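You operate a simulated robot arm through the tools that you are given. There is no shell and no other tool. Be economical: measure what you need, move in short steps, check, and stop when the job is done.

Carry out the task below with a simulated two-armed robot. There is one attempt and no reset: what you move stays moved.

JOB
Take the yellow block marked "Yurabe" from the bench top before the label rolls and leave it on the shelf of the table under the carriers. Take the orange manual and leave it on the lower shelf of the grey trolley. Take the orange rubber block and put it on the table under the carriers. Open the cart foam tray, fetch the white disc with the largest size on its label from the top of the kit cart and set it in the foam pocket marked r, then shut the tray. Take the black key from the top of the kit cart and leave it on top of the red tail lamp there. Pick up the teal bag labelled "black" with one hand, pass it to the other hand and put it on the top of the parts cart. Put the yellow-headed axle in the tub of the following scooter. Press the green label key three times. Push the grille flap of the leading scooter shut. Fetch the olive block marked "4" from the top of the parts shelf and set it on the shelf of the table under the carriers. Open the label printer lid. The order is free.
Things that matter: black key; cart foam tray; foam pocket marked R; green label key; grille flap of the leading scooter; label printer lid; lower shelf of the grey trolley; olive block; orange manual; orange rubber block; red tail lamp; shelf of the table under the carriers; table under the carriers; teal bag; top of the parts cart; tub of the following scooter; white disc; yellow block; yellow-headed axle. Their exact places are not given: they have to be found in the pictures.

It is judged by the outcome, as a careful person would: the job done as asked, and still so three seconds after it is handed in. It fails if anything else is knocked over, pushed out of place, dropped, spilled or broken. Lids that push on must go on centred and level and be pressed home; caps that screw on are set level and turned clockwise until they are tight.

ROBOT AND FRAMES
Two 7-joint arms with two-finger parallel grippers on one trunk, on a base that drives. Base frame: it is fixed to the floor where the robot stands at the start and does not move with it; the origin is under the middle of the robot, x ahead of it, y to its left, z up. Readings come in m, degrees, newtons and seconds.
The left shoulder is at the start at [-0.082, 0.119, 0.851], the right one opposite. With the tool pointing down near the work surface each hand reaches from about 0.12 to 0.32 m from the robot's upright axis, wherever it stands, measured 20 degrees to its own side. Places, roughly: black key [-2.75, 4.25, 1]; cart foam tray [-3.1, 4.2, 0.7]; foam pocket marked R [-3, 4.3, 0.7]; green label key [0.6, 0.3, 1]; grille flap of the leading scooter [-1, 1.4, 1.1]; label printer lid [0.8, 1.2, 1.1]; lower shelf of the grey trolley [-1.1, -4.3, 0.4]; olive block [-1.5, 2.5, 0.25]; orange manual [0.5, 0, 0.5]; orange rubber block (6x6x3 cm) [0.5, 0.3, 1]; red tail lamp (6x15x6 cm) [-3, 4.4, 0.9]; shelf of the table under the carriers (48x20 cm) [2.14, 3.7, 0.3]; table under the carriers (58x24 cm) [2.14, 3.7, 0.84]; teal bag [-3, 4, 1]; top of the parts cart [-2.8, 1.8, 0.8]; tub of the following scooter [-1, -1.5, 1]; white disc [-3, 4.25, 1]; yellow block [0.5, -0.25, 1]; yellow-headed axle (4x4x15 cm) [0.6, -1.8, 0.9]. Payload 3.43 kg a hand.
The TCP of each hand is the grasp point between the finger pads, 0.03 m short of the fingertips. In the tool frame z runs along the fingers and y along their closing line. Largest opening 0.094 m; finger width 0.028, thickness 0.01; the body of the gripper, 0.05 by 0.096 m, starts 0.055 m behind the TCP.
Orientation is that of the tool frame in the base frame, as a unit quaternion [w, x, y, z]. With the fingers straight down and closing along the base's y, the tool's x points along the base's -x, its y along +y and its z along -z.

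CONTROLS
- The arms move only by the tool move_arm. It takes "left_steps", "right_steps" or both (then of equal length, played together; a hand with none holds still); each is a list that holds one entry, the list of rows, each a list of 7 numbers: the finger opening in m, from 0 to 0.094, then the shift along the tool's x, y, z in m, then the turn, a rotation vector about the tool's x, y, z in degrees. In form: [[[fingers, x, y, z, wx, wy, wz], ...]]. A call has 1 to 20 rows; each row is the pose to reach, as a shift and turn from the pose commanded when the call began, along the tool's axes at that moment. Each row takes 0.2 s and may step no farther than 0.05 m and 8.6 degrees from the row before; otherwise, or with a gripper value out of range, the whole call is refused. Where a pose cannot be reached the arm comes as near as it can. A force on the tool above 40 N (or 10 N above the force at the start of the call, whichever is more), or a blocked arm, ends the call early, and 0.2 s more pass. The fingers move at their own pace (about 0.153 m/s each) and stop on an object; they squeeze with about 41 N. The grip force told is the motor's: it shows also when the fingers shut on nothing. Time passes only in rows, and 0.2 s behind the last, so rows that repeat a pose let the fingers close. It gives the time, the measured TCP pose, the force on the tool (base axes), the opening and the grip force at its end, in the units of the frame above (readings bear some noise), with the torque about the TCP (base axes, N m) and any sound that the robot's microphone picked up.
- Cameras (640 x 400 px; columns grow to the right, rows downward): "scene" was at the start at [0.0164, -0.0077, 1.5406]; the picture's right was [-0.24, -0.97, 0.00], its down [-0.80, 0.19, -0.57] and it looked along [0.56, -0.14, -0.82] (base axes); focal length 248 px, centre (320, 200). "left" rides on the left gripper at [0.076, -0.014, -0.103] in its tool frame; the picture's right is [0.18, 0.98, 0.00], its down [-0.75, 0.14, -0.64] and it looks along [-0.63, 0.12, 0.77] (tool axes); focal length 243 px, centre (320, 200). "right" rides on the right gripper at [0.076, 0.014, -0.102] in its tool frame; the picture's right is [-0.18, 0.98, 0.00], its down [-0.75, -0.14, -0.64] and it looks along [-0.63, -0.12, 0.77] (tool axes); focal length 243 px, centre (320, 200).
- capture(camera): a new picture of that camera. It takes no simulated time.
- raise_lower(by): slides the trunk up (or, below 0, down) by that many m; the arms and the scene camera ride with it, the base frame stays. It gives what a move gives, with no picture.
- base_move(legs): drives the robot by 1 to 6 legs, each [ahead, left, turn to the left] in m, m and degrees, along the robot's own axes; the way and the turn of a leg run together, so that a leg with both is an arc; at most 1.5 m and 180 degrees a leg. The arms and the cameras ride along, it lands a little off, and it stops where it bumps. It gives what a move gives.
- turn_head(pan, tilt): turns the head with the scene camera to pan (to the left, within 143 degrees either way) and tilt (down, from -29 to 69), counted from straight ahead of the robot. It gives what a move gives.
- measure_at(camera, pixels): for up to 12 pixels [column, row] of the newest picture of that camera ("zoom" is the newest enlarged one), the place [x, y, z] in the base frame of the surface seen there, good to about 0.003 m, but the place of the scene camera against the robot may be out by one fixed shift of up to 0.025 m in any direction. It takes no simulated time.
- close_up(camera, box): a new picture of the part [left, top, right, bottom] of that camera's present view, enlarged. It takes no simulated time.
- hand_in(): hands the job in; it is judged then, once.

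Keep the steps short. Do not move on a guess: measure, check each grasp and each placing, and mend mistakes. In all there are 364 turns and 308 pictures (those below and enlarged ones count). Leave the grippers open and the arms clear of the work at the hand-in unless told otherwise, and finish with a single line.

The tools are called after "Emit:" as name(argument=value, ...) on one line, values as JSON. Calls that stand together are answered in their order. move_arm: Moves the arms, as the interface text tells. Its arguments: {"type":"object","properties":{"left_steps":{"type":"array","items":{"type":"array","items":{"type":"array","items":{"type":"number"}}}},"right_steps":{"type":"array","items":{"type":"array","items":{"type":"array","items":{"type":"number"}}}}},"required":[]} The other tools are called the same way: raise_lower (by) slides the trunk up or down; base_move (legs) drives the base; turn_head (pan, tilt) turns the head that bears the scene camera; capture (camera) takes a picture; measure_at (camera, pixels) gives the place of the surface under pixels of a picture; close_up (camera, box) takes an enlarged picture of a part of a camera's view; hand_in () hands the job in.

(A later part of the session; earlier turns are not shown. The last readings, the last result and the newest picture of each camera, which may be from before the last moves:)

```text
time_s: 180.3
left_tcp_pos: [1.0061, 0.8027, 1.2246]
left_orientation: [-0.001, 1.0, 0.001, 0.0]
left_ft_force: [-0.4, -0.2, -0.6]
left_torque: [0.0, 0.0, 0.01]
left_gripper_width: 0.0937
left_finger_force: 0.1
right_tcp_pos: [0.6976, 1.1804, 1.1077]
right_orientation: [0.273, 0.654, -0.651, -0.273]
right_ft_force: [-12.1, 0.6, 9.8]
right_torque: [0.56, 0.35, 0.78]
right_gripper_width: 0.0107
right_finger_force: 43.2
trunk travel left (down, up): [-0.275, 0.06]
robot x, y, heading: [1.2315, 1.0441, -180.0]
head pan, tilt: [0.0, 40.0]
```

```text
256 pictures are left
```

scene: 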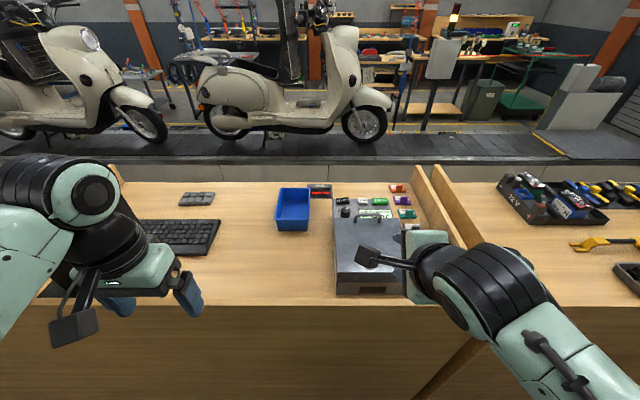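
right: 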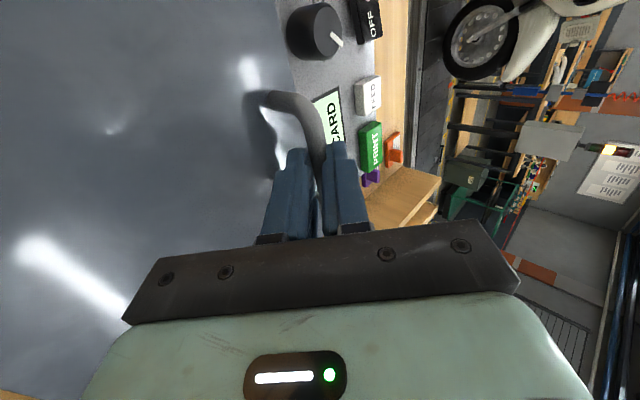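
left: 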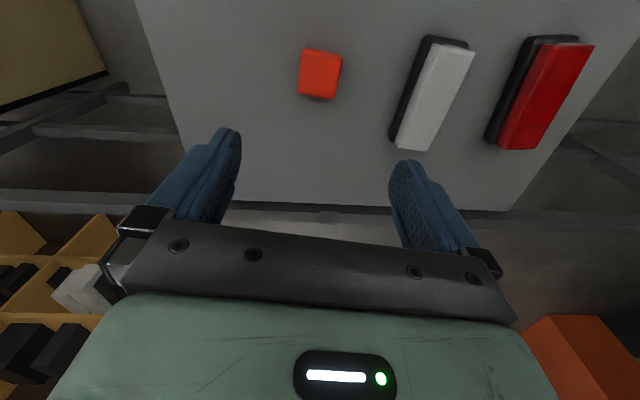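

Gripped (opening 10.7 mm). I start lifting along an arc about the rear hinge, 15 degrees first, watching the force.

Emit:
move_arm(right_steps=[[[0.0, 0, 0.003, -0.0146, -5, 0, 0], [0.0, 0, 0.0048, -0.0295, -10, 0, 0], [0.0, 0, 0.0052, -0.0444, -15, 0, 0]]])

Emit:
capture(camera="scene")

```text
time_s: 181.1
left_tcp_pos: [1.0052, 0.8029, 1.2247]
left_orientation: [-0.001, 1.0, 0.0, 0.001]
left_ft_force: [-0.3, 0.1, -0.7]
left_torque: [0.0, -0.01, 0.0]
left_gripper_width: 0.094
left_finger_force: 0.0
right_tcp_pos: [0.7241, 1.1793, 1.142]
right_orientation: [0.355, 0.614, -0.609, -0.355]
right_ft_force: [-17.2, -1.9, 14.6]
right_torque: [1.04, 0.37, 0.29]
right_gripper_width: 0.0102
right_finger_force: 43.8
trunk travel left (down, up): [-0.275, 0.06]
robot x, y, heading: [1.2254, 1.0445, -179.7]
head pan, tilt: [0.0, 40.0]
```

```text
255 pictures are left
```

scene: 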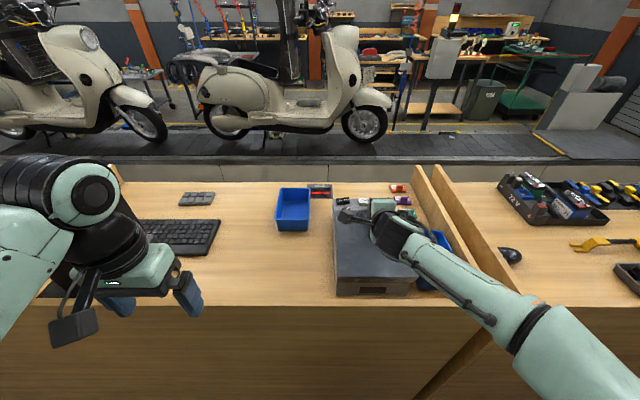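

I zoom in to see whether the lid has risen.

Emit:
close_up(camera="scene", box=[300, 170, 480, 310])

Emit:
capture(camera="right")

```text
2.86 times, centred on (390, 240) of scene
```

zoom: 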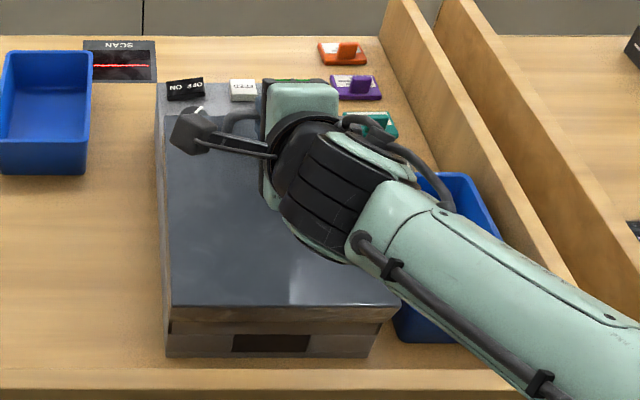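

```text
253 pictures are left
```

right: 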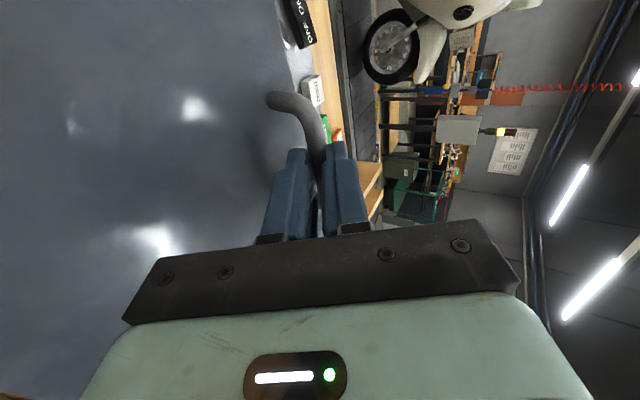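

The lid is rising with the handle. I continue the arc by another 32 degrees, with a small outward correction.

Emit:
move_arm(right_steps=[[[0.0, 0, 0.0105, -0.0238, -8, 0, 0], [0.0, 0, 0.0118, -0.0495, -16, 0, 0], [0.0, 0, 0.0095, -0.0754, -24, 0, 0], [0.0, 0, 0.0036, -0.1004, -32, 0, 0]]])

Emit:
close_up(camera="scene", box=[280, 150, 500, 310])

```text
time_s: 181.7
left_tcp_pos: [1.0081, 0.8034, 1.2238]
left_orientation: [0.0, 1.0, 0.0, -0.001]
left_ft_force: [0.6, -0.2, 0.7]
left_torque: [-0.01, 0.02, 0.02]
left_gripper_width: 0.0942
left_finger_force: 0.0
right_tcp_pos: [0.7517, 1.1791, 1.1684]
right_orientation: [0.374, 0.594, -0.584, -0.408]
right_ft_force: [2.4, 0.3, -0.2]
right_torque: [-1.33, -0.21, -0.22]
right_gripper_width: 0.0108
right_finger_force: 44.1
right hand out of reach, approached as far as the arm can: row 1, 2
trunk travel left (down, up): [-0.275, 0.06]
robot x, y, heading: [1.2327, 1.045, -179.8]
head pan, tilt: [0.0, 40.0]
stopped in row 2 (right hand): the force on the tool passed its limit at 51 N (the readings are from after the stop); the commanded pose is now the measured one
```

```text
2.50 times, centred on (390, 230) of scene
```

zoom: 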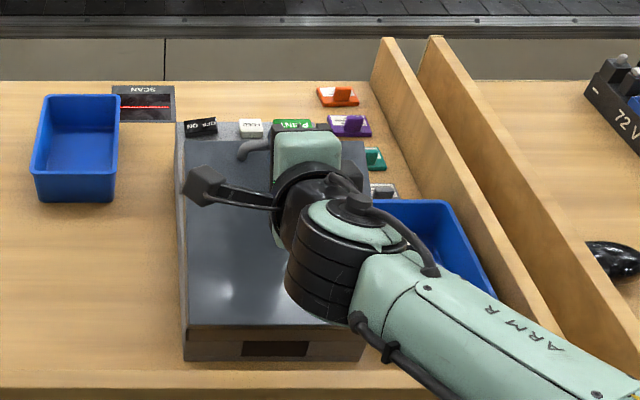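

The wrist can't tilt further, but the lid is open about 26° (fit hinge at x 0.853, z 1.02). I loosen the grip so the bar can turn between the fingers, and keep lifting along the arc with the tool angle fixed.

Emit:
move_arm(right_steps=[[[0.02, 0, 0, 0, 0, 0, 0], [0.02, -0.0013, 0.0067, -0.0314, 0, 0, 0], [0.02, -0.0024, 0.0078, -0.0635, 0, 0, 0], [0.02, -0.0032, 0.0033, -0.0953, 0, 0, 0], [0.02, -0.0039, -0.0066, -0.1258, 0, 0, 0]]])

Emit:
close_up(camera="scene", box=[280, 150, 500, 310])

Emit:
capture(camera="right")

```text
time_s: 182.9
left_tcp_pos: [1.0081, 0.8038, 1.2241]
left_orientation: [-0.001, 1.0, 0.0, -0.001]
left_ft_force: [0.4, 0.1, -0.3]
left_torque: [0.01, 0.04, -0.01]
left_gripper_width: 0.0939
left_finger_force: 0.0
right_tcp_pos: [0.8698, 1.1787, 1.2099]
right_orientation: [0.373, 0.596, -0.582, -0.409]
right_ft_force: [-0.2, 1.1, -0.2]
right_torque: [-0.02, 0.0, 0.0]
right_gripper_width: 0.0197
right_finger_force: 0.1
trunk travel left (down, up): [-0.275, 0.06]
robot x, y, heading: [1.2287, 1.0474, -179.8]
head pan, tilt: [0.0, 40.0]
```

```text
2.50 times, centred on (390, 230) of scene
```

zoom: 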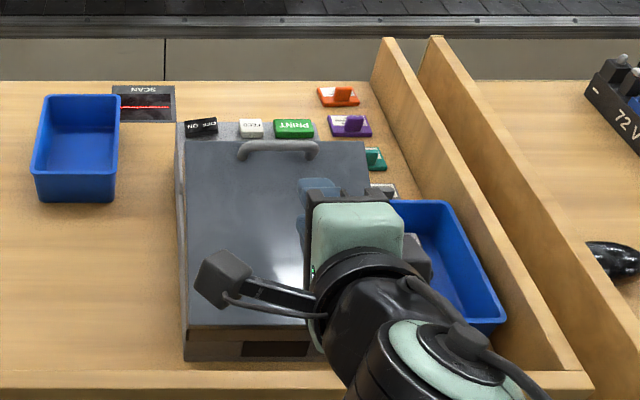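

```text
250 pictures are left
```

right: 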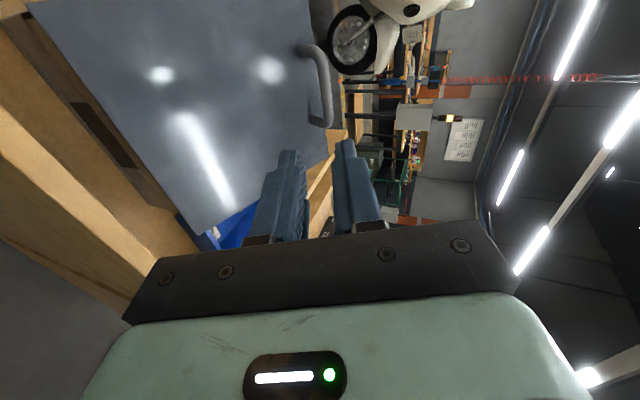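

The bar slipped out, but the lid may have stayed partly open. I measure the handle and lid now.

Emit:
measure_at(camera="right", pixels=[[323, 80], [327, 100], [305, 47], [312, 120], [250, 100], [100, 100], [180, 120], [200, 200], [60, 20], [280, 80]])

```text
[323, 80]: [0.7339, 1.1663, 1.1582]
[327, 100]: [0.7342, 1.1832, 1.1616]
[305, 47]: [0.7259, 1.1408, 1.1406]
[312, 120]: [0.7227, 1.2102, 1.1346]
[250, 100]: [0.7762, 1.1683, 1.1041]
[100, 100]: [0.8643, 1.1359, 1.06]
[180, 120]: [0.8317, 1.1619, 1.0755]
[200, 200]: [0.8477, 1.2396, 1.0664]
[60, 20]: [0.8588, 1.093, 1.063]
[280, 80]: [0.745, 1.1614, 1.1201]
```

The lid stays by itself at about 26° open. I regrip the bar a bit deeper (bar now about x 0.733, z 1.158).

Emit:
move_arm(right_steps=[[[0.036, 0, 0.0054, 0.04, 0, 0, 0], [0.036, 0, 0.0054, 0.0762, 0, 0, 0], [0.036, 0, 0.0054, 0.106, 0, 0, 0], [0.036, 0, 0.0054, 0.1362, 0, 0, 0]]])

Emit:
capture(camera="right")

```text
time_s: 183.9
left_tcp_pos: [1.0051, 0.8032, 1.2246]
left_orientation: [0.0, 1.0, -0.001, 0.0]
left_ft_force: [-1.0, -0.6, -0.2]
left_torque: [0.0, -0.05, -0.01]
left_gripper_width: 0.0939
left_finger_force: 0.1
right_tcp_pos: [0.7395, 1.1831, 1.1621]
right_orientation: [0.373, 0.595, -0.582, -0.409]
right_ft_force: [-0.3, -0.2, -0.2]
right_torque: [-0.02, -0.02, 0.01]
right_gripper_width: 0.0359
right_finger_force: 0.1
trunk travel left (down, up): [-0.275, 0.06]
robot x, y, heading: [1.2288, 1.0421, -179.7]
head pan, tilt: [0.0, 40.0]
```

```text
249 pictures are left
```

right: 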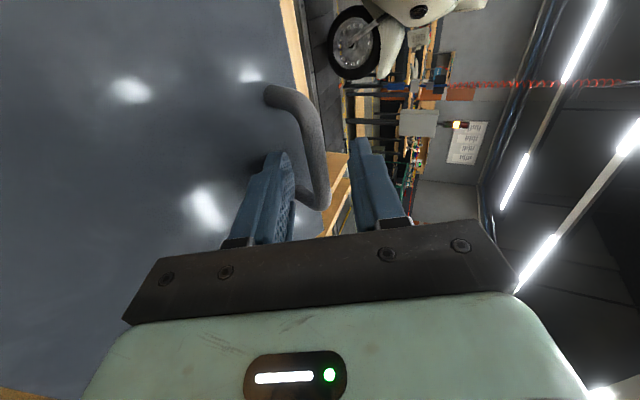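

The bar is between the fingers again. I clamp it and continue the arc with fixed tool angle.

Emit:
move_arm(right_steps=[[[0.0, 0, 0, 0, 0, 0, 0], [0.0, 0, 0, 0, 0, 0, 0], [0.0, 0, 0.0035, -0.016, 0, 0, 0], [0.0, -0.0013, 0.0067, -0.0314, 0, 0, 0], [0.0, -0.002, 0.0075, -0.048, 0, 0, 0], [0.0, -0.0024, 0.0078, -0.0635, 0, 0, 0], [0.0, -0.003, 0.006, -0.08, 0, 0, 0], [0.0, -0.0032, 0.0033, -0.0953, 0, 0, 0]]])

Emit:
capture(camera="right")

```text
time_s: 185.7
left_tcp_pos: [1.0071, 0.8048, 1.225]
left_orientation: [0.0, 1.0, 0.0, -0.001]
left_ft_force: [-0.6, 0.5, 0.6]
left_torque: [0.02, -0.02, -0.03]
left_gripper_width: 0.0941
left_finger_force: 0.0
right_tcp_pos: [0.8276, 1.1833, 1.2051]
right_orientation: [0.376, 0.594, -0.581, -0.41]
right_ft_force: [-2.0, 1.6, 10.9]
right_torque: [-1.41, 0.23, 0.13]
right_gripper_width: 0.0111
right_finger_force: 44.0
trunk travel left (down, up): [-0.275, 0.06]
robot x, y, heading: [1.2329, 1.0436, -179.9]
head pan, tilt: [0.0, 40.0]
```

```text
248 pictures are left
```

right: 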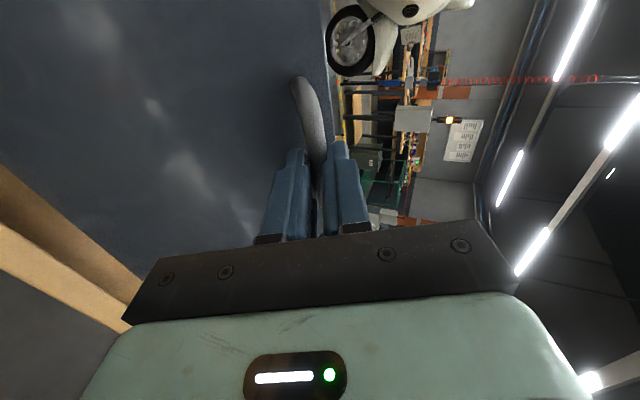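

Holding well; the lid is at about 56°. I go on along the arc, pitching the tool back down to keep the wrist off the trunk.

Emit:
move_arm(right_steps=[[[0.0, 0, -0.005, -0.015, 4, 0, 0], [0.0, -0.0007, -0.0099, -0.0305, 8, 0, 0], [0.0, -0.0008, -0.0175, -0.0445, 12, 0, 0], [0.0, -0.001, -0.025, -0.0588, 16, 0, 0], [0.0, -0.001, -0.035, -0.0715, 20, 0, 0], [0.0, -0.0011, -0.0448, -0.0842, 24, 0, 0]]])

Emit:
capture(camera="right")

Emit:
capture(camera="scene")

```text
time_s: 186.6
left_tcp_pos: [1.0061, 0.8027, 1.2239]
left_orientation: [-0.001, 1.0, 0.0, 0.0]
left_ft_force: [0.0, 0.1, -0.1]
left_torque: [0.02, -0.01, -0.01]
left_gripper_width: 0.094
left_finger_force: 0.0
right_tcp_pos: [0.8794, 1.1821, 1.211]
right_orientation: [0.312, 0.629, -0.623, -0.344]
right_ft_force: [1.1, -0.2, 8.0]
right_torque: [-0.78, -0.03, -1.13]
right_gripper_width: 0.0105
right_finger_force: 44.6
trunk travel left (down, up): [-0.275, 0.06]
robot x, y, heading: [1.2269, 1.0445, -180.0]
head pan, tilt: [0.0, 40.0]
stopped in row 4 (right hand): the force on the tool passed its limit at 41 N (the readings are from after the stop); the commanded pose is now the measured one
```

```text
247 pictures are left
```

right: 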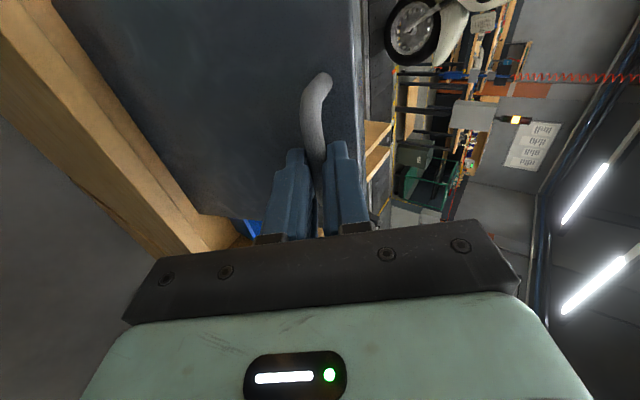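

```text
246 pictures are left
```

scene: 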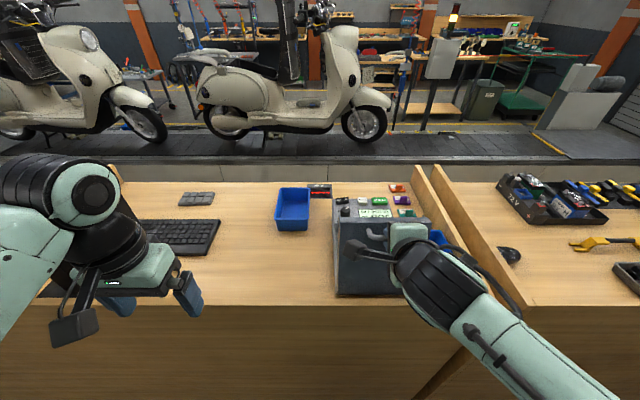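

The lid stands steeply. I measure its surface to get its angle.

Emit:
measure_at(camera="right", pixels=[[200, 100], [300, 40], [330, 80], [345, 20], [250, 180], [120, 60], [318, 80]])

Emit:
measure_at(camera="scene", pixels=[[340, 285], [340, 225], [350, 270], [375, 228]])

```text
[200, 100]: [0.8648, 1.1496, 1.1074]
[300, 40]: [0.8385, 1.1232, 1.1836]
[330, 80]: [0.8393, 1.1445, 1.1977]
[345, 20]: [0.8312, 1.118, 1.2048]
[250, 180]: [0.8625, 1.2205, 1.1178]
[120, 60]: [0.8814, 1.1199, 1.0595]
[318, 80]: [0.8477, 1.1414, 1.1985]
```

```text
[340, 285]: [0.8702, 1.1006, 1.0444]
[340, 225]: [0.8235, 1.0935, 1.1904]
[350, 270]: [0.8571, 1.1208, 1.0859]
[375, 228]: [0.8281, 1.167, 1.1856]
```

It is about 71° open. I loosen to a loose hook and pull it on toward me another 20°, watching for its stop.

Emit:
move_arm(right_steps=[[[0.018, 0, 0, 0, 0, 0, 0], [0.018, 0, 0, 0, 0, 0, 0], [0.018, 0, -0.0105, -0.0111, 0, 0, 0], [0.018, 0, -0.021, -0.0222, 0, 0, 0], [0.018, 0, -0.033, -0.0313, 0, 0, 0], [0.018, 0, -0.0451, -0.0405, 0, 0, 0]]])

Emit:
capture(camera="right")

```text
time_s: 188.0
left_tcp_pos: [1.0064, 0.8034, 1.2246]
left_orientation: [-0.001, 1.0, 0.0, 0.0]
left_ft_force: [0.2, 0.4, 0.3]
left_torque: [0.01, 0.01, 0.04]
left_gripper_width: 0.0938
left_finger_force: 0.1
right_tcp_pos: [0.939, 1.1828, 1.1975]
right_orientation: [0.312, 0.631, -0.622, -0.344]
right_ft_force: [-0.6, 0.4, -0.3]
right_torque: [0.0, 0.02, 0.04]
right_gripper_width: 0.018
right_finger_force: 0.3
trunk travel left (down, up): [-0.275, 0.06]
robot x, y, heading: [1.2334, 1.0444, -179.7]
head pan, tilt: [0.0, 40.0]
```

```text
245 pictures are left
```

right: 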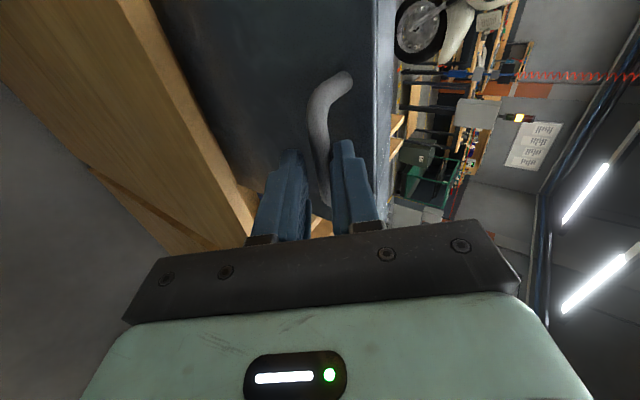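

Emit:
measure_at(camera="right", pixels=[[230, 60], [300, 40], [355, 40], [370, 80], [260, 120], [190, 20]])

Emit:
measure_at(camera="scene", pixels=[[340, 285], [340, 225]])

Emit:
capture(camera="scene")

```text
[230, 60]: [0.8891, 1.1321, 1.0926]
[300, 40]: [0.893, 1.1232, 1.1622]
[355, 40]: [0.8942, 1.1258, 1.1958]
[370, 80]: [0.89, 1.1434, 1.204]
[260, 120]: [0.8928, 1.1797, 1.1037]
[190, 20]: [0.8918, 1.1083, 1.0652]
```

```text
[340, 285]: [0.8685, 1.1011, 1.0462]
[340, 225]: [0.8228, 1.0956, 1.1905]
```

```text
244 pictures are left
```

scene: 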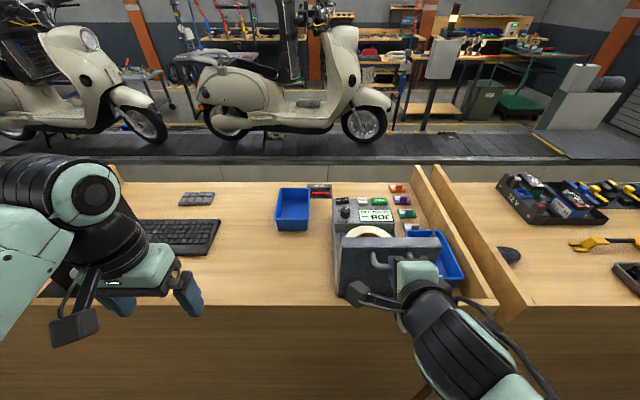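

The lid is upright at 90°. I pull gently 12° more in case there is a further stop.

Emit:
move_arm(right_steps=[[[0.018, 0, -0.0085, -0.005, 0, 0, 0], [0.018, 0, -0.0165, -0.01, 0, 0, 0], [0.018, 0, -0.025, -0.0146, 0, 0, 0], [0.018, 0, -0.031, -0.017, 0, 0, 0]]])

Emit:
capture(camera="right")

Emit:
measure_at(camera="right", pixels=[[230, 60], [300, 40], [355, 40], [190, 20]])

```text
time_s: 189.0
left_tcp_pos: [1.0056, 0.8038, 1.2248]
left_orientation: [0.0, 1.0, 0.0, 0.0]
left_ft_force: [-0.7, 0.2, -0.7]
left_torque: [0.01, 0.0, -0.01]
left_gripper_width: 0.0942
left_finger_force: 0.1
right_tcp_pos: [0.9665, 1.1832, 1.1842]
right_orientation: [0.314, 0.629, -0.622, -0.346]
right_ft_force: [-14.7, -0.1, 11.8]
right_torque: [-0.12, 0.38, -0.24]
right_gripper_width: 0.028
right_finger_force: 9.1
trunk travel left (down, up): [-0.275, 0.06]
robot x, y, heading: [1.2303, 1.0465, -179.7]
head pan, tilt: [0.0, 40.0]
```

```text
243 pictures are left
```

right: 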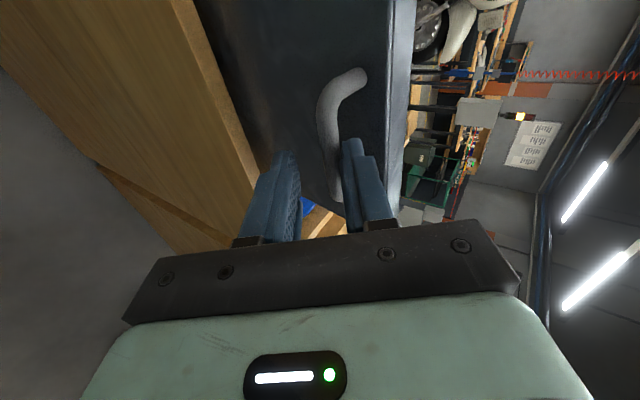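

```text
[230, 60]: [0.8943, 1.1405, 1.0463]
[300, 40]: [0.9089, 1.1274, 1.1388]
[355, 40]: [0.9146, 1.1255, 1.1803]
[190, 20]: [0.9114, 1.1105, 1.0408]
```

It reached its stop (force rises, lid about 98° open). I relax, open the fingers and withdraw along the tool axis.

Emit:
move_arm(right_steps=[[[0.03, 0, 0.01, 0, 0, 0, 0], [0.035, 0, 0.014, 0, 0, 0, 0], [0.035, 0, 0.014, -0.04, 0, 0, 0], [0.035, 0, 0.014, -0.08, 0, 0, 0], [0.035, 0, 0.014, -0.11, 0, 0, 0]]])

Emit:
capture(camera="scene")

```text
time_s: 190.2
left_tcp_pos: [1.0062, 0.8037, 1.224]
left_orientation: [-0.002, 1.0, 0.001, 0.0]
left_ft_force: [0.9, -0.7, 0.3]
left_torque: [0.01, 0.06, -0.04]
left_gripper_width: 0.0941
left_finger_force: 0.0
right_tcp_pos: [1.0536, 1.1778, 1.2561]
right_orientation: [0.311, 0.63, -0.622, -0.345]
right_ft_force: [0.4, 0.3, 0.1]
right_torque: [-0.03, 0.01, 0.0]
right_gripper_width: 0.0351
right_finger_force: 0.0
trunk travel left (down, up): [-0.275, 0.06]
robot x, y, heading: [1.2284, 1.0461, -179.9]
head pan, tilt: [0.0, 40.0]
```

```text
242 pictures are left
```

scene: 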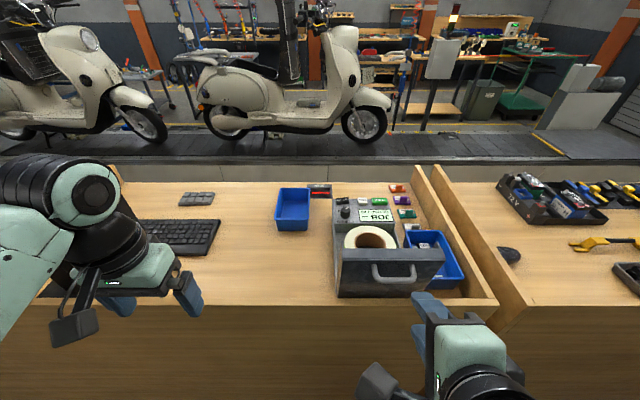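

The printer lid stands open. I straighten the right hand back to pointing down and look south along the aisle.

Emit:
move_arm(right_steps=[[[0.06, 0, 0, -0.01, 0, 0, -8], [0.06, 0, 0, -0.02, 0, 0, -16], [0.06, 0, 0, -0.02, 0, 0, -24], [0.06, 0, 0, -0.02, 0, 0, -32], [0.06, 0, 0, -0.02, 0, 0, -40], [0.06, 0, 0, -0.02, 0, 0, -48], [0.06, 0, 0, -0.02, 0, 0, -56], [0.06, 0, 0, -0.02, 0, 0, -64], [0.06, 0, 0, -0.02, 0, 0, -72], [0.06, 0, 0, -0.02, 0, 0, -80], [0.06, 0, 0, -0.02, 0, 0, -88], [0.06, 0, 0, -0.02, 0, 0, -90]]])

Emit:
move_arm(right_steps=[[[0.09, 0, 0, 0, 0, 8, 0], [0.09, 0, 0, 0, 0, 16, 0], [0.09, 0, 0, 0, 0, 24, 0], [0.09, 0, 0, 0, 0, 32, 0], [0.09, 0, 0, 0, 0, 40, 0], [0.09, 0, 0, 0, 0, 48, 0], [0.09, 0, 0, 0, 0, 55, 0]]])

Emit:
turn_head(pan=90, tilt=20)

Emit:
capture(camera="scene")

```text
time_s: 192.8
left_tcp_pos: [1.0065, 0.8041, 1.224]
left_orientation: [-0.001, 1.0, 0.0, 0.0]
left_ft_force: [-0.3, 0.3, -0.5]
left_torque: [-0.04, 0.0, 0.0]
left_gripper_width: 0.0938
left_finger_force: 0.0
right_tcp_pos: [1.0689, 1.1779, 1.2668]
right_orientation: [-0.024, 0.885, 0.007, -0.464]
right_ft_force: [0.9, 0.4, -0.3]
right_torque: [-0.02, -0.01, 0.01]
right_gripper_width: 0.06
right_finger_force: 0.0
trunk travel left (down, up): [-0.275, 0.06]
robot x, y, heading: [1.2318, 1.042, -179.6]
head pan, tilt: [0.0, 40.0]
```

```text
time_s: 194.4
left_tcp_pos: [1.007, 0.8022, 1.2251]
left_orientation: [-0.001, 1.0, 0.001, -0.001]
left_ft_force: [1.1, -0.3, 0.2]
left_torque: [-0.02, 0.01, -0.02]
left_gripper_width: 0.0941
left_finger_force: 0.0
right_tcp_pos: [1.0677, 1.1772, 1.2668]
right_orientation: [-0.024, 1.0, -0.006, -0.002]
right_ft_force: [-0.5, 0.7, 0.1]
right_torque: [0.04, 0.01, -0.01]
right_gripper_width: 0.0901
right_finger_force: 0.1
trunk travel left (down, up): [-0.275, 0.06]
robot x, y, heading: [1.2301, 1.0454, -179.7]
head pan, tilt: [0.0, 40.0]
```

```text
time_s: 196.0
left_tcp_pos: [1.0071, 0.803, 1.2249]
left_orientation: [-0.001, 1.0, 0.001, 0.0]
left_ft_force: [-0.1, 0.9, -0.2]
left_torque: [0.01, 0.0, -0.01]
left_gripper_width: 0.094
left_finger_force: 0.1
right_tcp_pos: [1.0678, 1.1784, 1.2667]
right_orientation: [-0.024, 1.0, -0.005, -0.004]
right_ft_force: [-0.4, 0.2, -0.7]
right_torque: [0.04, 0.0, -0.02]
right_gripper_width: 0.0897
right_finger_force: 0.0
trunk travel left (down, up): [-0.275, 0.06]
robot x, y, heading: [1.2317, 1.0436, -179.7]
head pan, tilt: [90.0, 20.0]
```

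```text
241 pictures are left
```

scene: 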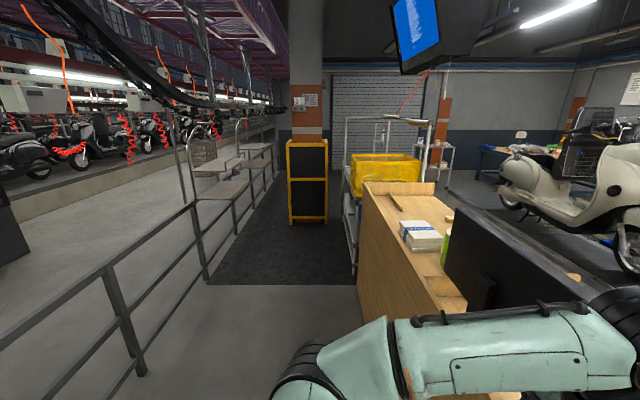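

I measure the passage to the south.

Emit:
measure_at(camera="scene", pixels=[[355, 270], [205, 280], [140, 370], [305, 220], [440, 175], [345, 130], [425, 140], [235, 230], [355, 255], [290, 150], [325, 150], [450, 190]])

Emit:
close_up(camera="scene", box=[270, 80, 470, 290])

```text
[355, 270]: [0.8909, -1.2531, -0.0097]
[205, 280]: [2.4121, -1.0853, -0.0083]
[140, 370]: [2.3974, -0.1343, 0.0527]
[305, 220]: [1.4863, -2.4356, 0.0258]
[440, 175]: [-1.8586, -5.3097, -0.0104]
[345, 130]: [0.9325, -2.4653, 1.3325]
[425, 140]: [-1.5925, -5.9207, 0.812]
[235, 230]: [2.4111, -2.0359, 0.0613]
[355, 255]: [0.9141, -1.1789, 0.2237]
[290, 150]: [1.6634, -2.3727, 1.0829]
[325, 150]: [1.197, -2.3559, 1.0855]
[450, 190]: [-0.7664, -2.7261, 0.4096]
```

```text
1.90 times, centred on (370, 185) of scene
```

zoom: 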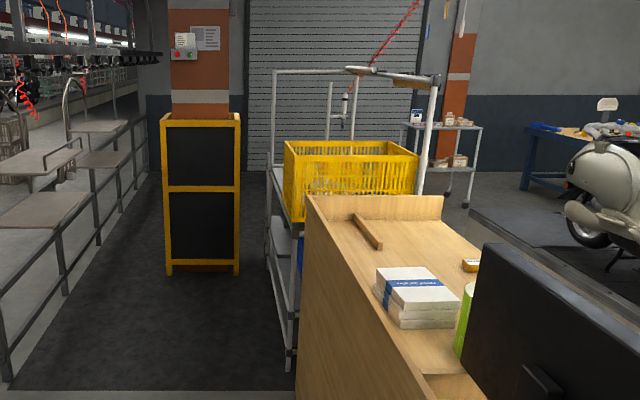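

The south passage is narrow; I take the known north way back: along the aisle to y 5.0 and then west.

Emit:
base_move(legs=[[-0.14, 0, 0], [0, -1.5, 0], [0, -1.5, 0], [0, -0.96, 0], [1.5, 0, 0]])

Emit:
turn_head(pan=0, tilt=25)

Emit:
capture(camera="scene")

Emit:
turn_head(pan=60, tilt=20)

Emit:
capture(camera="scene")

```text
time_s: 238.6
left_tcp_pos: [-0.3602, 4.7766, 1.2254]
left_orientation: [-0.001, 1.0, -0.003, 0.0]
left_ft_force: [0.1, -0.8, -1.4]
left_torque: [-0.01, -0.01, 0.0]
left_gripper_width: 0.094
left_finger_force: 0.0
right_tcp_pos: [-0.2976, 5.1506, 1.2662]
right_orientation: [-0.024, 1.0, -0.008, -0.002]
right_ft_force: [-0.1, 0.5, -0.2]
right_torque: [0.02, 0.0, 0.0]
right_gripper_width: 0.0901
right_finger_force: 0.1
trunk travel left (down, up): [-0.275, 0.06]
robot x, y, heading: [-0.1365, 5.0146, 179.9]
head pan, tilt: [90.0, 20.0]
```

```text
time_s: 240.2
left_tcp_pos: [-0.3612, 4.7776, 1.2238]
left_orientation: [-0.001, 1.0, -0.003, 0.0]
left_ft_force: [-0.5, -0.2, 0.3]
left_torque: [0.01, 0.02, 0.01]
left_gripper_width: 0.0942
left_finger_force: 0.0
right_tcp_pos: [-0.2972, 5.1499, 1.2665]
right_orientation: [-0.024, 1.0, -0.009, -0.003]
right_ft_force: [0.9, -0.7, -0.2]
right_torque: [-0.03, 0.0, -0.01]
right_gripper_width: 0.0902
right_finger_force: 0.1
trunk travel left (down, up): [-0.275, 0.06]
robot x, y, heading: [-0.1354, 5.0162, 179.6]
head pan, tilt: [0.0, 25.0]
```

```text
239 pictures are left
```

scene: 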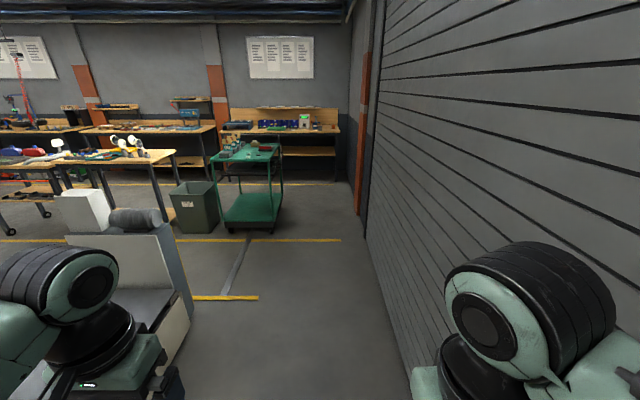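

```text
time_s: 241.6
left_tcp_pos: [-0.3614, 4.7766, 1.2248]
left_orientation: [0.0, 1.0, -0.003, 0.0]
left_ft_force: [0.1, -0.4, -0.6]
left_torque: [0.02, -0.01, -0.02]
left_gripper_width: 0.0941
left_finger_force: 0.0
right_tcp_pos: [-0.2969, 5.1512, 1.2663]
right_orientation: [-0.023, 1.0, -0.009, -0.003]
right_ft_force: [0.4, -0.3, -0.3]
right_torque: [-0.03, 0.03, 0.01]
right_gripper_width: 0.0901
right_finger_force: 0.2
trunk travel left (down, up): [-0.275, 0.06]
robot x, y, heading: [-0.1347, 5.016, 179.9]
head pan, tilt: [60.0, 20.0]
```

```text
238 pictures are left
```

scene: 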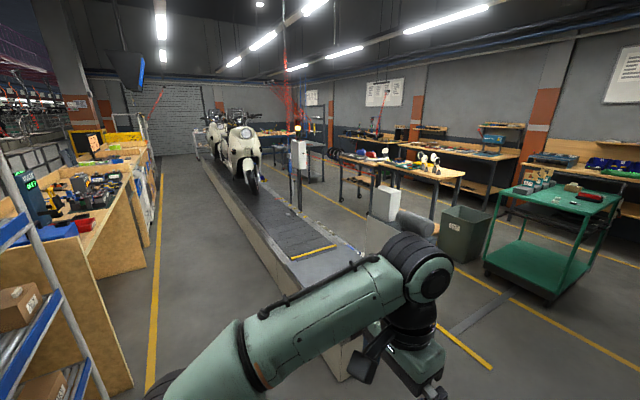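

I see the green kit cart. I measure obstacles for the way west.

Emit:
measure_at(camera="scene", pixels=[[345, 375], [490, 360], [545, 300], [488, 270], [590, 260], [430, 245], [345, 205], [410, 235], [440, 290], [530, 195], [300, 250], [415, 170]])

Emit:
close_up(camera="scene", box=[320, 120, 520, 260])

```text
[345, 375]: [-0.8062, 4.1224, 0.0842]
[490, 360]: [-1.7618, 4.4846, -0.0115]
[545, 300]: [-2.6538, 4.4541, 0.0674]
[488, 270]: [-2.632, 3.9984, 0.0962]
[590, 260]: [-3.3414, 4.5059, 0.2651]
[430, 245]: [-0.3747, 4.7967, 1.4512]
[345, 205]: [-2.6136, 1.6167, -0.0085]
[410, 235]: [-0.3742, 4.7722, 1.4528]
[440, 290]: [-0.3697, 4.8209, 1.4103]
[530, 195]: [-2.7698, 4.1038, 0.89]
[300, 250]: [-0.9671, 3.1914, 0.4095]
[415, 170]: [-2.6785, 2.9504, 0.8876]
```

```text
2.86 times, centred on (420, 190) of scene
```

zoom: 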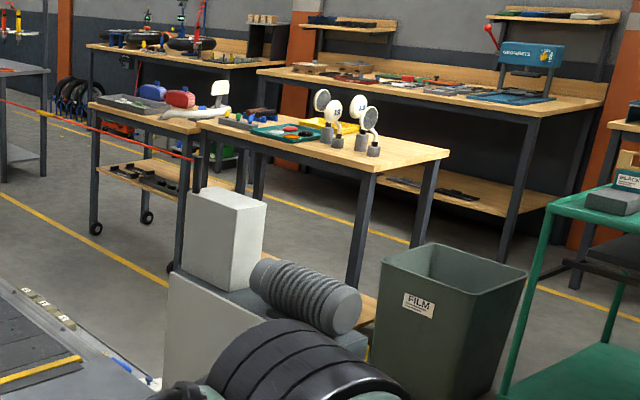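

The kit cart spans x −2.65…−3.35, y 4.0…4.5. I drive west along y 5.0 and look at it.

Emit:
base_move(legs=[[1.5, 0, 0], [0.3, 0, 0]])

Emit:
turn_head(pan=35, tilt=30)

Emit:
capture(camera="scene")

Emit:
close_up(camera="scene", box=[220, 110, 440, 250])

```text
time_s: 250.5
left_tcp_pos: [-2.1445, 4.7968, 1.2246]
left_orientation: [0.0, 1.0, -0.007, 0.0]
left_ft_force: [-1.1, -0.1, 0.0]
left_torque: [0.03, 0.01, 0.04]
left_gripper_width: 0.0941
left_finger_force: 0.1
right_tcp_pos: [-2.0774, 5.1696, 1.2666]
right_orientation: [-0.024, 1.0, -0.013, -0.002]
right_ft_force: [-1.0, -0.4, 0.1]
right_torque: [-0.01, 0.0, -0.01]
right_gripper_width: 0.0897
right_finger_force: 0.0
trunk travel left (down, up): [-0.275, 0.06]
robot x, y, heading: [-1.9188, 5.0325, 179.2]
head pan, tilt: [60.0, 20.0]
```

```text
time_s: 251.4
left_tcp_pos: [-2.1435, 4.7962, 1.2253]
left_orientation: [-0.002, 1.0, -0.007, 0.001]
left_ft_force: [0.1, -0.8, -0.2]
left_torque: [0.01, -0.01, -0.02]
left_gripper_width: 0.094
left_finger_force: 0.0
right_tcp_pos: [-2.078, 5.1685, 1.2668]
right_orientation: [-0.024, 1.0, -0.014, -0.002]
right_ft_force: [-0.2, -1.1, -0.2]
right_torque: [0.02, 0.01, -0.01]
right_gripper_width: 0.09
right_finger_force: 0.0
trunk travel left (down, up): [-0.275, 0.06]
robot x, y, heading: [-1.9166, 5.0335, 179.1]
head pan, tilt: [35.0, 30.0]
```

```text
236 pictures are left
```

scene: 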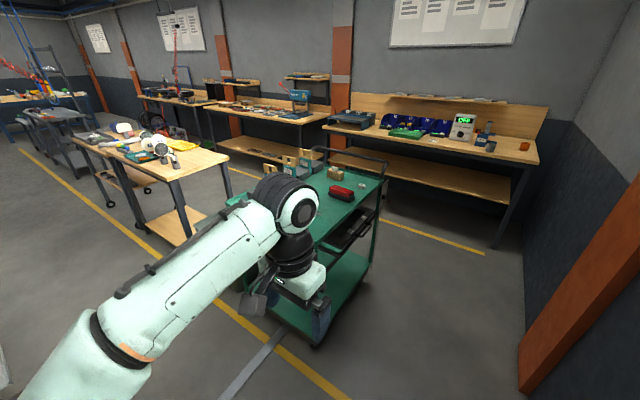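

```text
2.86 times, centred on (330, 180) of scene
```

zoom: 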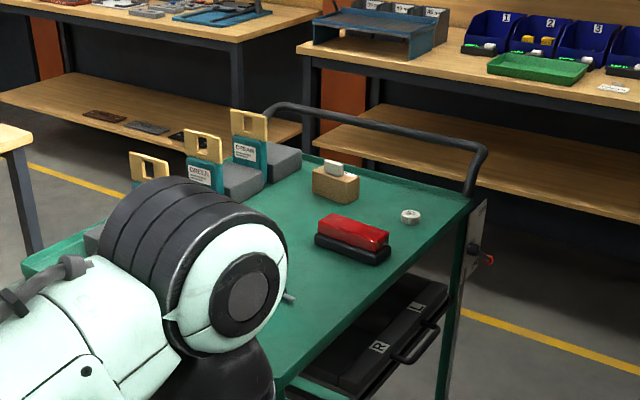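

The tray under the top has its handle on the north side. I turn to face south and stand north of the cart.

Emit:
base_move(legs=[[0, 0, 90.8], [0, -1.05, 0]])

Emit:
turn_head(pan=0, tilt=45)

Emit:
capture(camera="scene")

Emit:
close_up(camera="scene", box=[170, 130, 470, 320])

```text
time_s: 264.8
left_tcp_pos: [-2.7287, 4.8122, 1.2246]
left_orientation: [0.0, 0.708, 0.706, 0.0]
left_ft_force: [-0.4, 0.3, -0.3]
left_torque: [0.02, -0.02, 0.01]
left_gripper_width: 0.0942
left_finger_force: 0.1
right_tcp_pos: [-3.102, 4.8751, 1.2669]
right_orientation: [-0.014, 0.711, 0.702, -0.019]
right_ft_force: [0.6, 0.0, 0.5]
right_torque: [0.01, 0.02, 0.04]
right_gripper_width: 0.09
right_finger_force: 0.0
trunk travel left (down, up): [-0.275, 0.06]
robot x, y, heading: [-2.9707, 5.035, -89.9]
head pan, tilt: [35.0, 30.0]
```

```text
time_s: 265.8
left_tcp_pos: [-2.7293, 4.8124, 1.2243]
left_orientation: [-0.001, 0.708, 0.706, -0.001]
left_ft_force: [0.6, -0.1, 1.1]
left_torque: [-0.05, -0.02, 0.04]
left_gripper_width: 0.094
left_finger_force: 0.1
right_tcp_pos: [-3.1016, 4.8755, 1.2674]
right_orientation: [-0.014, 0.712, 0.702, -0.019]
right_ft_force: [0.0, 0.8, 0.4]
right_torque: [-0.04, -0.02, -0.01]
right_gripper_width: 0.0902
right_finger_force: 0.1
trunk travel left (down, up): [-0.275, 0.06]
robot x, y, heading: [-2.9679, 5.0367, -90.0]
head pan, tilt: [0.0, 45.0]
```

```text
234 pictures are left
```

scene: 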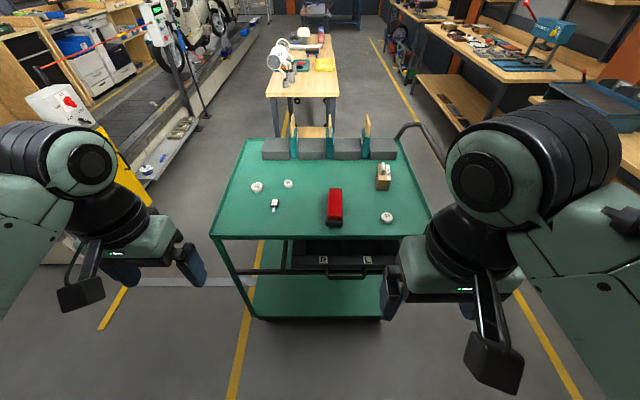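

```text
2.11 times, centred on (320, 225) of scene
```

zoom: 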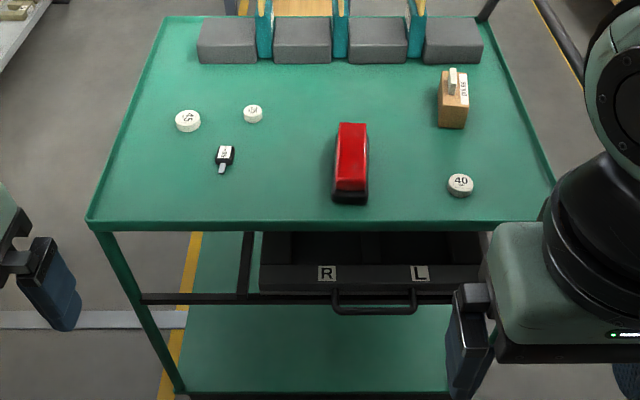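

I zoom in on the discs and key, and measure positions.

Emit:
close_up(camera="scene", box=[240, 172, 310, 216])

Emit:
measure_at(camera="scene", pixels=[[257, 187], [288, 183], [275, 205], [275, 212], [334, 207], [387, 217], [320, 235], [323, 259], [348, 274], [345, 258], [367, 258], [308, 200]])

Emit:
close_up(camera="scene", box=[360, 195, 420, 235])

Emit:
close_up(camera="scene", box=[255, 100, 405, 170])

```text
9.09 times, centred on (275, 194) of scene
```

zoom: 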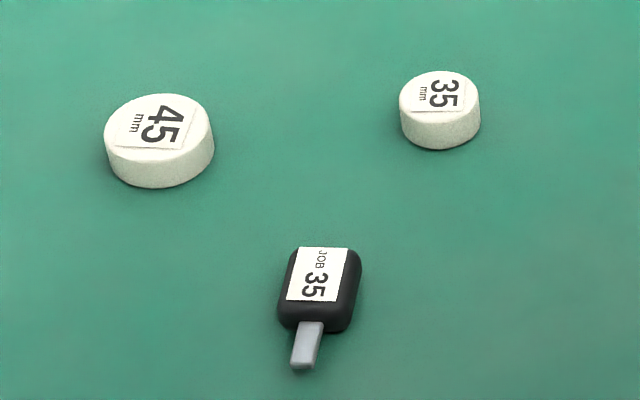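

```text
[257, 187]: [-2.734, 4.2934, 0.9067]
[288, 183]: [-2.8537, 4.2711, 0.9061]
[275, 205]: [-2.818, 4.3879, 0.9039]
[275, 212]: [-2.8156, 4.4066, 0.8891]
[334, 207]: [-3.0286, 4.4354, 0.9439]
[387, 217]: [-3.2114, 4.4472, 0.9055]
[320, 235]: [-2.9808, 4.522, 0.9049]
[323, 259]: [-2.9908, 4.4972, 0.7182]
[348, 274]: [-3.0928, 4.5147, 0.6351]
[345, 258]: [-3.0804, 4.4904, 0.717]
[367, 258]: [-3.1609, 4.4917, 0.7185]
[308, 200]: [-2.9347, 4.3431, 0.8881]
```

```text
10.00 times, centred on (390, 215) of scene
```

zoom: 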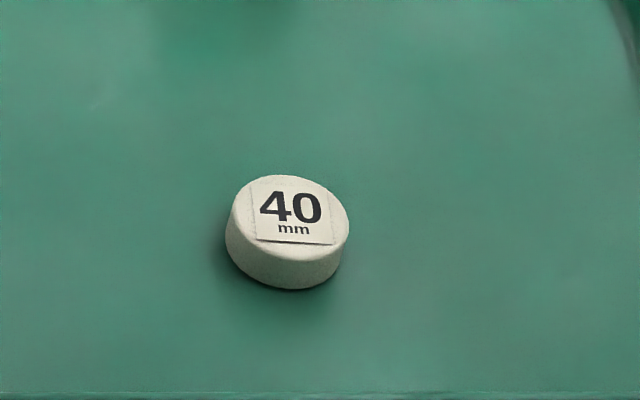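

```text
4.27 times, centred on (330, 135) of scene
```

zoom: 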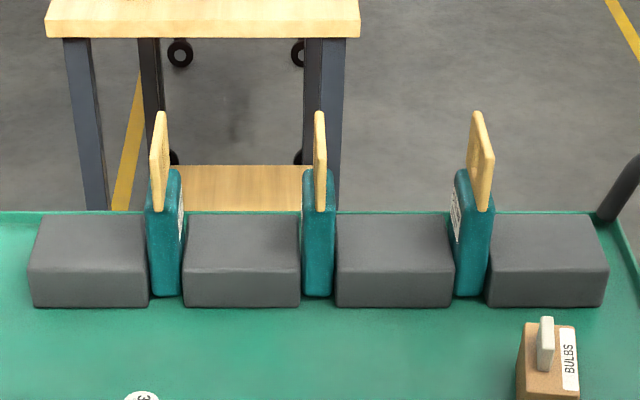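

The 45 mm disc is the largest (at about [-2.73,4.30]). The tray handle is at about [-3.09,4.52,0.64]. I lower the trunk and look at the handle with the right hand camera.

Emit:
raise_lower(by=-0.22)

Emit:
move_arm(right_steps=[[[0.09, 0, 0, 0.045, 0, 0, 0], [0.09, 0, 0, 0.09, 0, 0, 0], [0.09, 0, 0, 0.135, 0, 0, 0], [0.09, 0, 0, 0.18, 0, 0, 0], [0.09, -0.03, 0, 0.22, 0, 0, 0]]])

Emit:
capture(camera="right")

```text
time_s: 268.1
left_tcp_pos: [-2.7282, 4.8115, 1.0054]
left_orientation: [-0.001, 0.709, 0.705, -0.001]
left_ft_force: [-0.2, 0.7, 0.8]
left_torque: [0.01, 0.03, 0.02]
left_gripper_width: 0.0943
left_finger_force: 0.1
right_tcp_pos: [-3.1032, 4.8762, 1.0464]
right_orientation: [-0.015, 0.712, 0.702, -0.019]
right_ft_force: [-1.1, -0.7, -0.3]
right_torque: [0.02, -0.03, 0.03]
right_gripper_width: 0.0901
right_finger_force: 0.1
trunk travel left (down, up): [-0.055, 0.28]
robot x, y, heading: [-2.9696, 5.0374, -90.0]
head pan, tilt: [0.0, 45.0]
```

```text
time_s: 269.3
left_tcp_pos: [-2.728, 4.811, 1.0048]
left_orientation: [-0.001, 0.709, 0.706, 0.0]
left_ft_force: [-0.6, 0.3, -1.0]
left_torque: [-0.03, -0.02, 0.0]
left_gripper_width: 0.0936
left_finger_force: 0.0
right_tcp_pos: [-3.1144, 4.8437, 0.8255]
right_orientation: [-0.015, 0.712, 0.702, -0.018]
right_ft_force: [0.3, -0.5, -0.2]
right_torque: [-0.03, -0.02, 0.01]
right_gripper_width: 0.0901
right_finger_force: 0.0
trunk travel left (down, up): [-0.055, 0.28]
robot x, y, heading: [-2.9693, 5.04, -90.1]
head pan, tilt: [0.0, 45.0]
```

```text
229 pictures are left
```

right: 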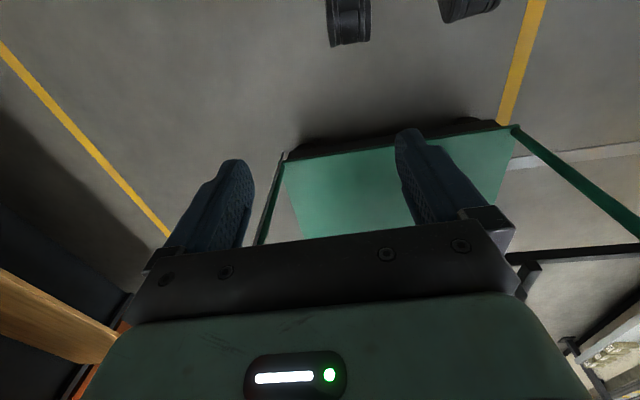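

I pitch the hand 45° forward to look at the tray front.

Emit:
move_arm(right_steps=[[[0.06, 0, 0, 0, 0, -8, 0], [0.06, 0, 0, 0, 0, -16, 0], [0.06, 0, 0, 0, 0, -24, 0], [0.06, 0, 0, 0, 0, -32, 0], [0.06, 0, 0, 0, 0, -40, 0], [0.06, 0, 0, 0, 0, -48, 0], [0.06, 0, 0, 0, 0, -56, 0]]])

Emit:
capture(camera="right")

```text
time_s: 270.9
left_tcp_pos: [-2.7283, 4.8135, 1.004]
left_orientation: [0.0, 0.708, 0.706, -0.001]
left_ft_force: [0.6, 0.0, -0.6]
left_torque: [-0.03, 0.01, 0.01]
left_gripper_width: 0.0937
left_finger_force: 0.1
right_tcp_pos: [-3.1029, 4.8191, 0.871]
right_orientation: [0.316, 0.62, 0.626, -0.351]
right_ft_force: [-0.1, -0.3, -0.5]
right_torque: [0.0, -0.01, 0.0]
right_gripper_width: 0.0603
right_finger_force: 0.1
right hand out of reach, approached as far as the arm can: row 6, 7
trunk travel left (down, up): [-0.055, 0.28]
robot x, y, heading: [-2.97, 5.0376, -90.0]
head pan, tilt: [0.0, 45.0]
```

```text
228 pictures are left
```

right: 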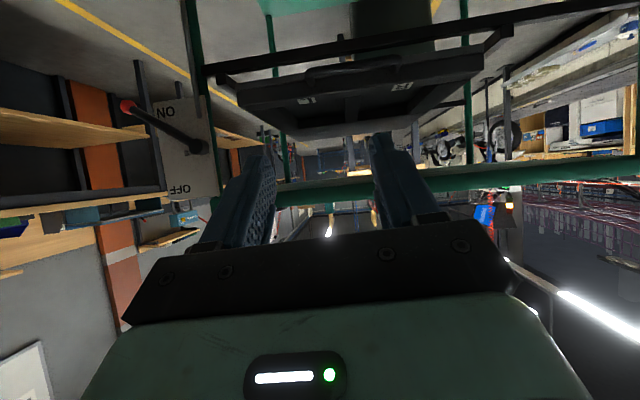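

The tray handle shows at (360,70). I zoom and measure.

Emit:
close_up(camera="right", box=[200, 0, 520, 200])

Emit:
measure_at(camera="right", pixels=[[305, 74], [360, 68], [410, 63], [312, 76], [400, 66], [360, 80], [306, 100], [402, 86], [330, 135], [350, 110], [360, 55], [240, 90]])

```text
2.00 times, centred on (360, 100) of right
```

zoom: 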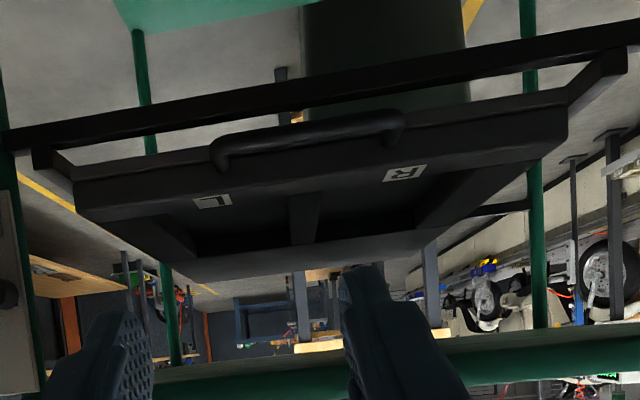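

```text
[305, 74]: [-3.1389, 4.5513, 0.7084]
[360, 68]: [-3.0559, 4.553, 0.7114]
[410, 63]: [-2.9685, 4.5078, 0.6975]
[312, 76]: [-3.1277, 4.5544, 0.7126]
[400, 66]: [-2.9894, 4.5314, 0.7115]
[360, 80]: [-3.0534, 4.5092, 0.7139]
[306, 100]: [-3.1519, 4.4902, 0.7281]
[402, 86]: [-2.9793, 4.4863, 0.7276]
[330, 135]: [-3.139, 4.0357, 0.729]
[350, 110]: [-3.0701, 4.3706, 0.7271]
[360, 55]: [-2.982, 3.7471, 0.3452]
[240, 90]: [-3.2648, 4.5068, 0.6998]
```

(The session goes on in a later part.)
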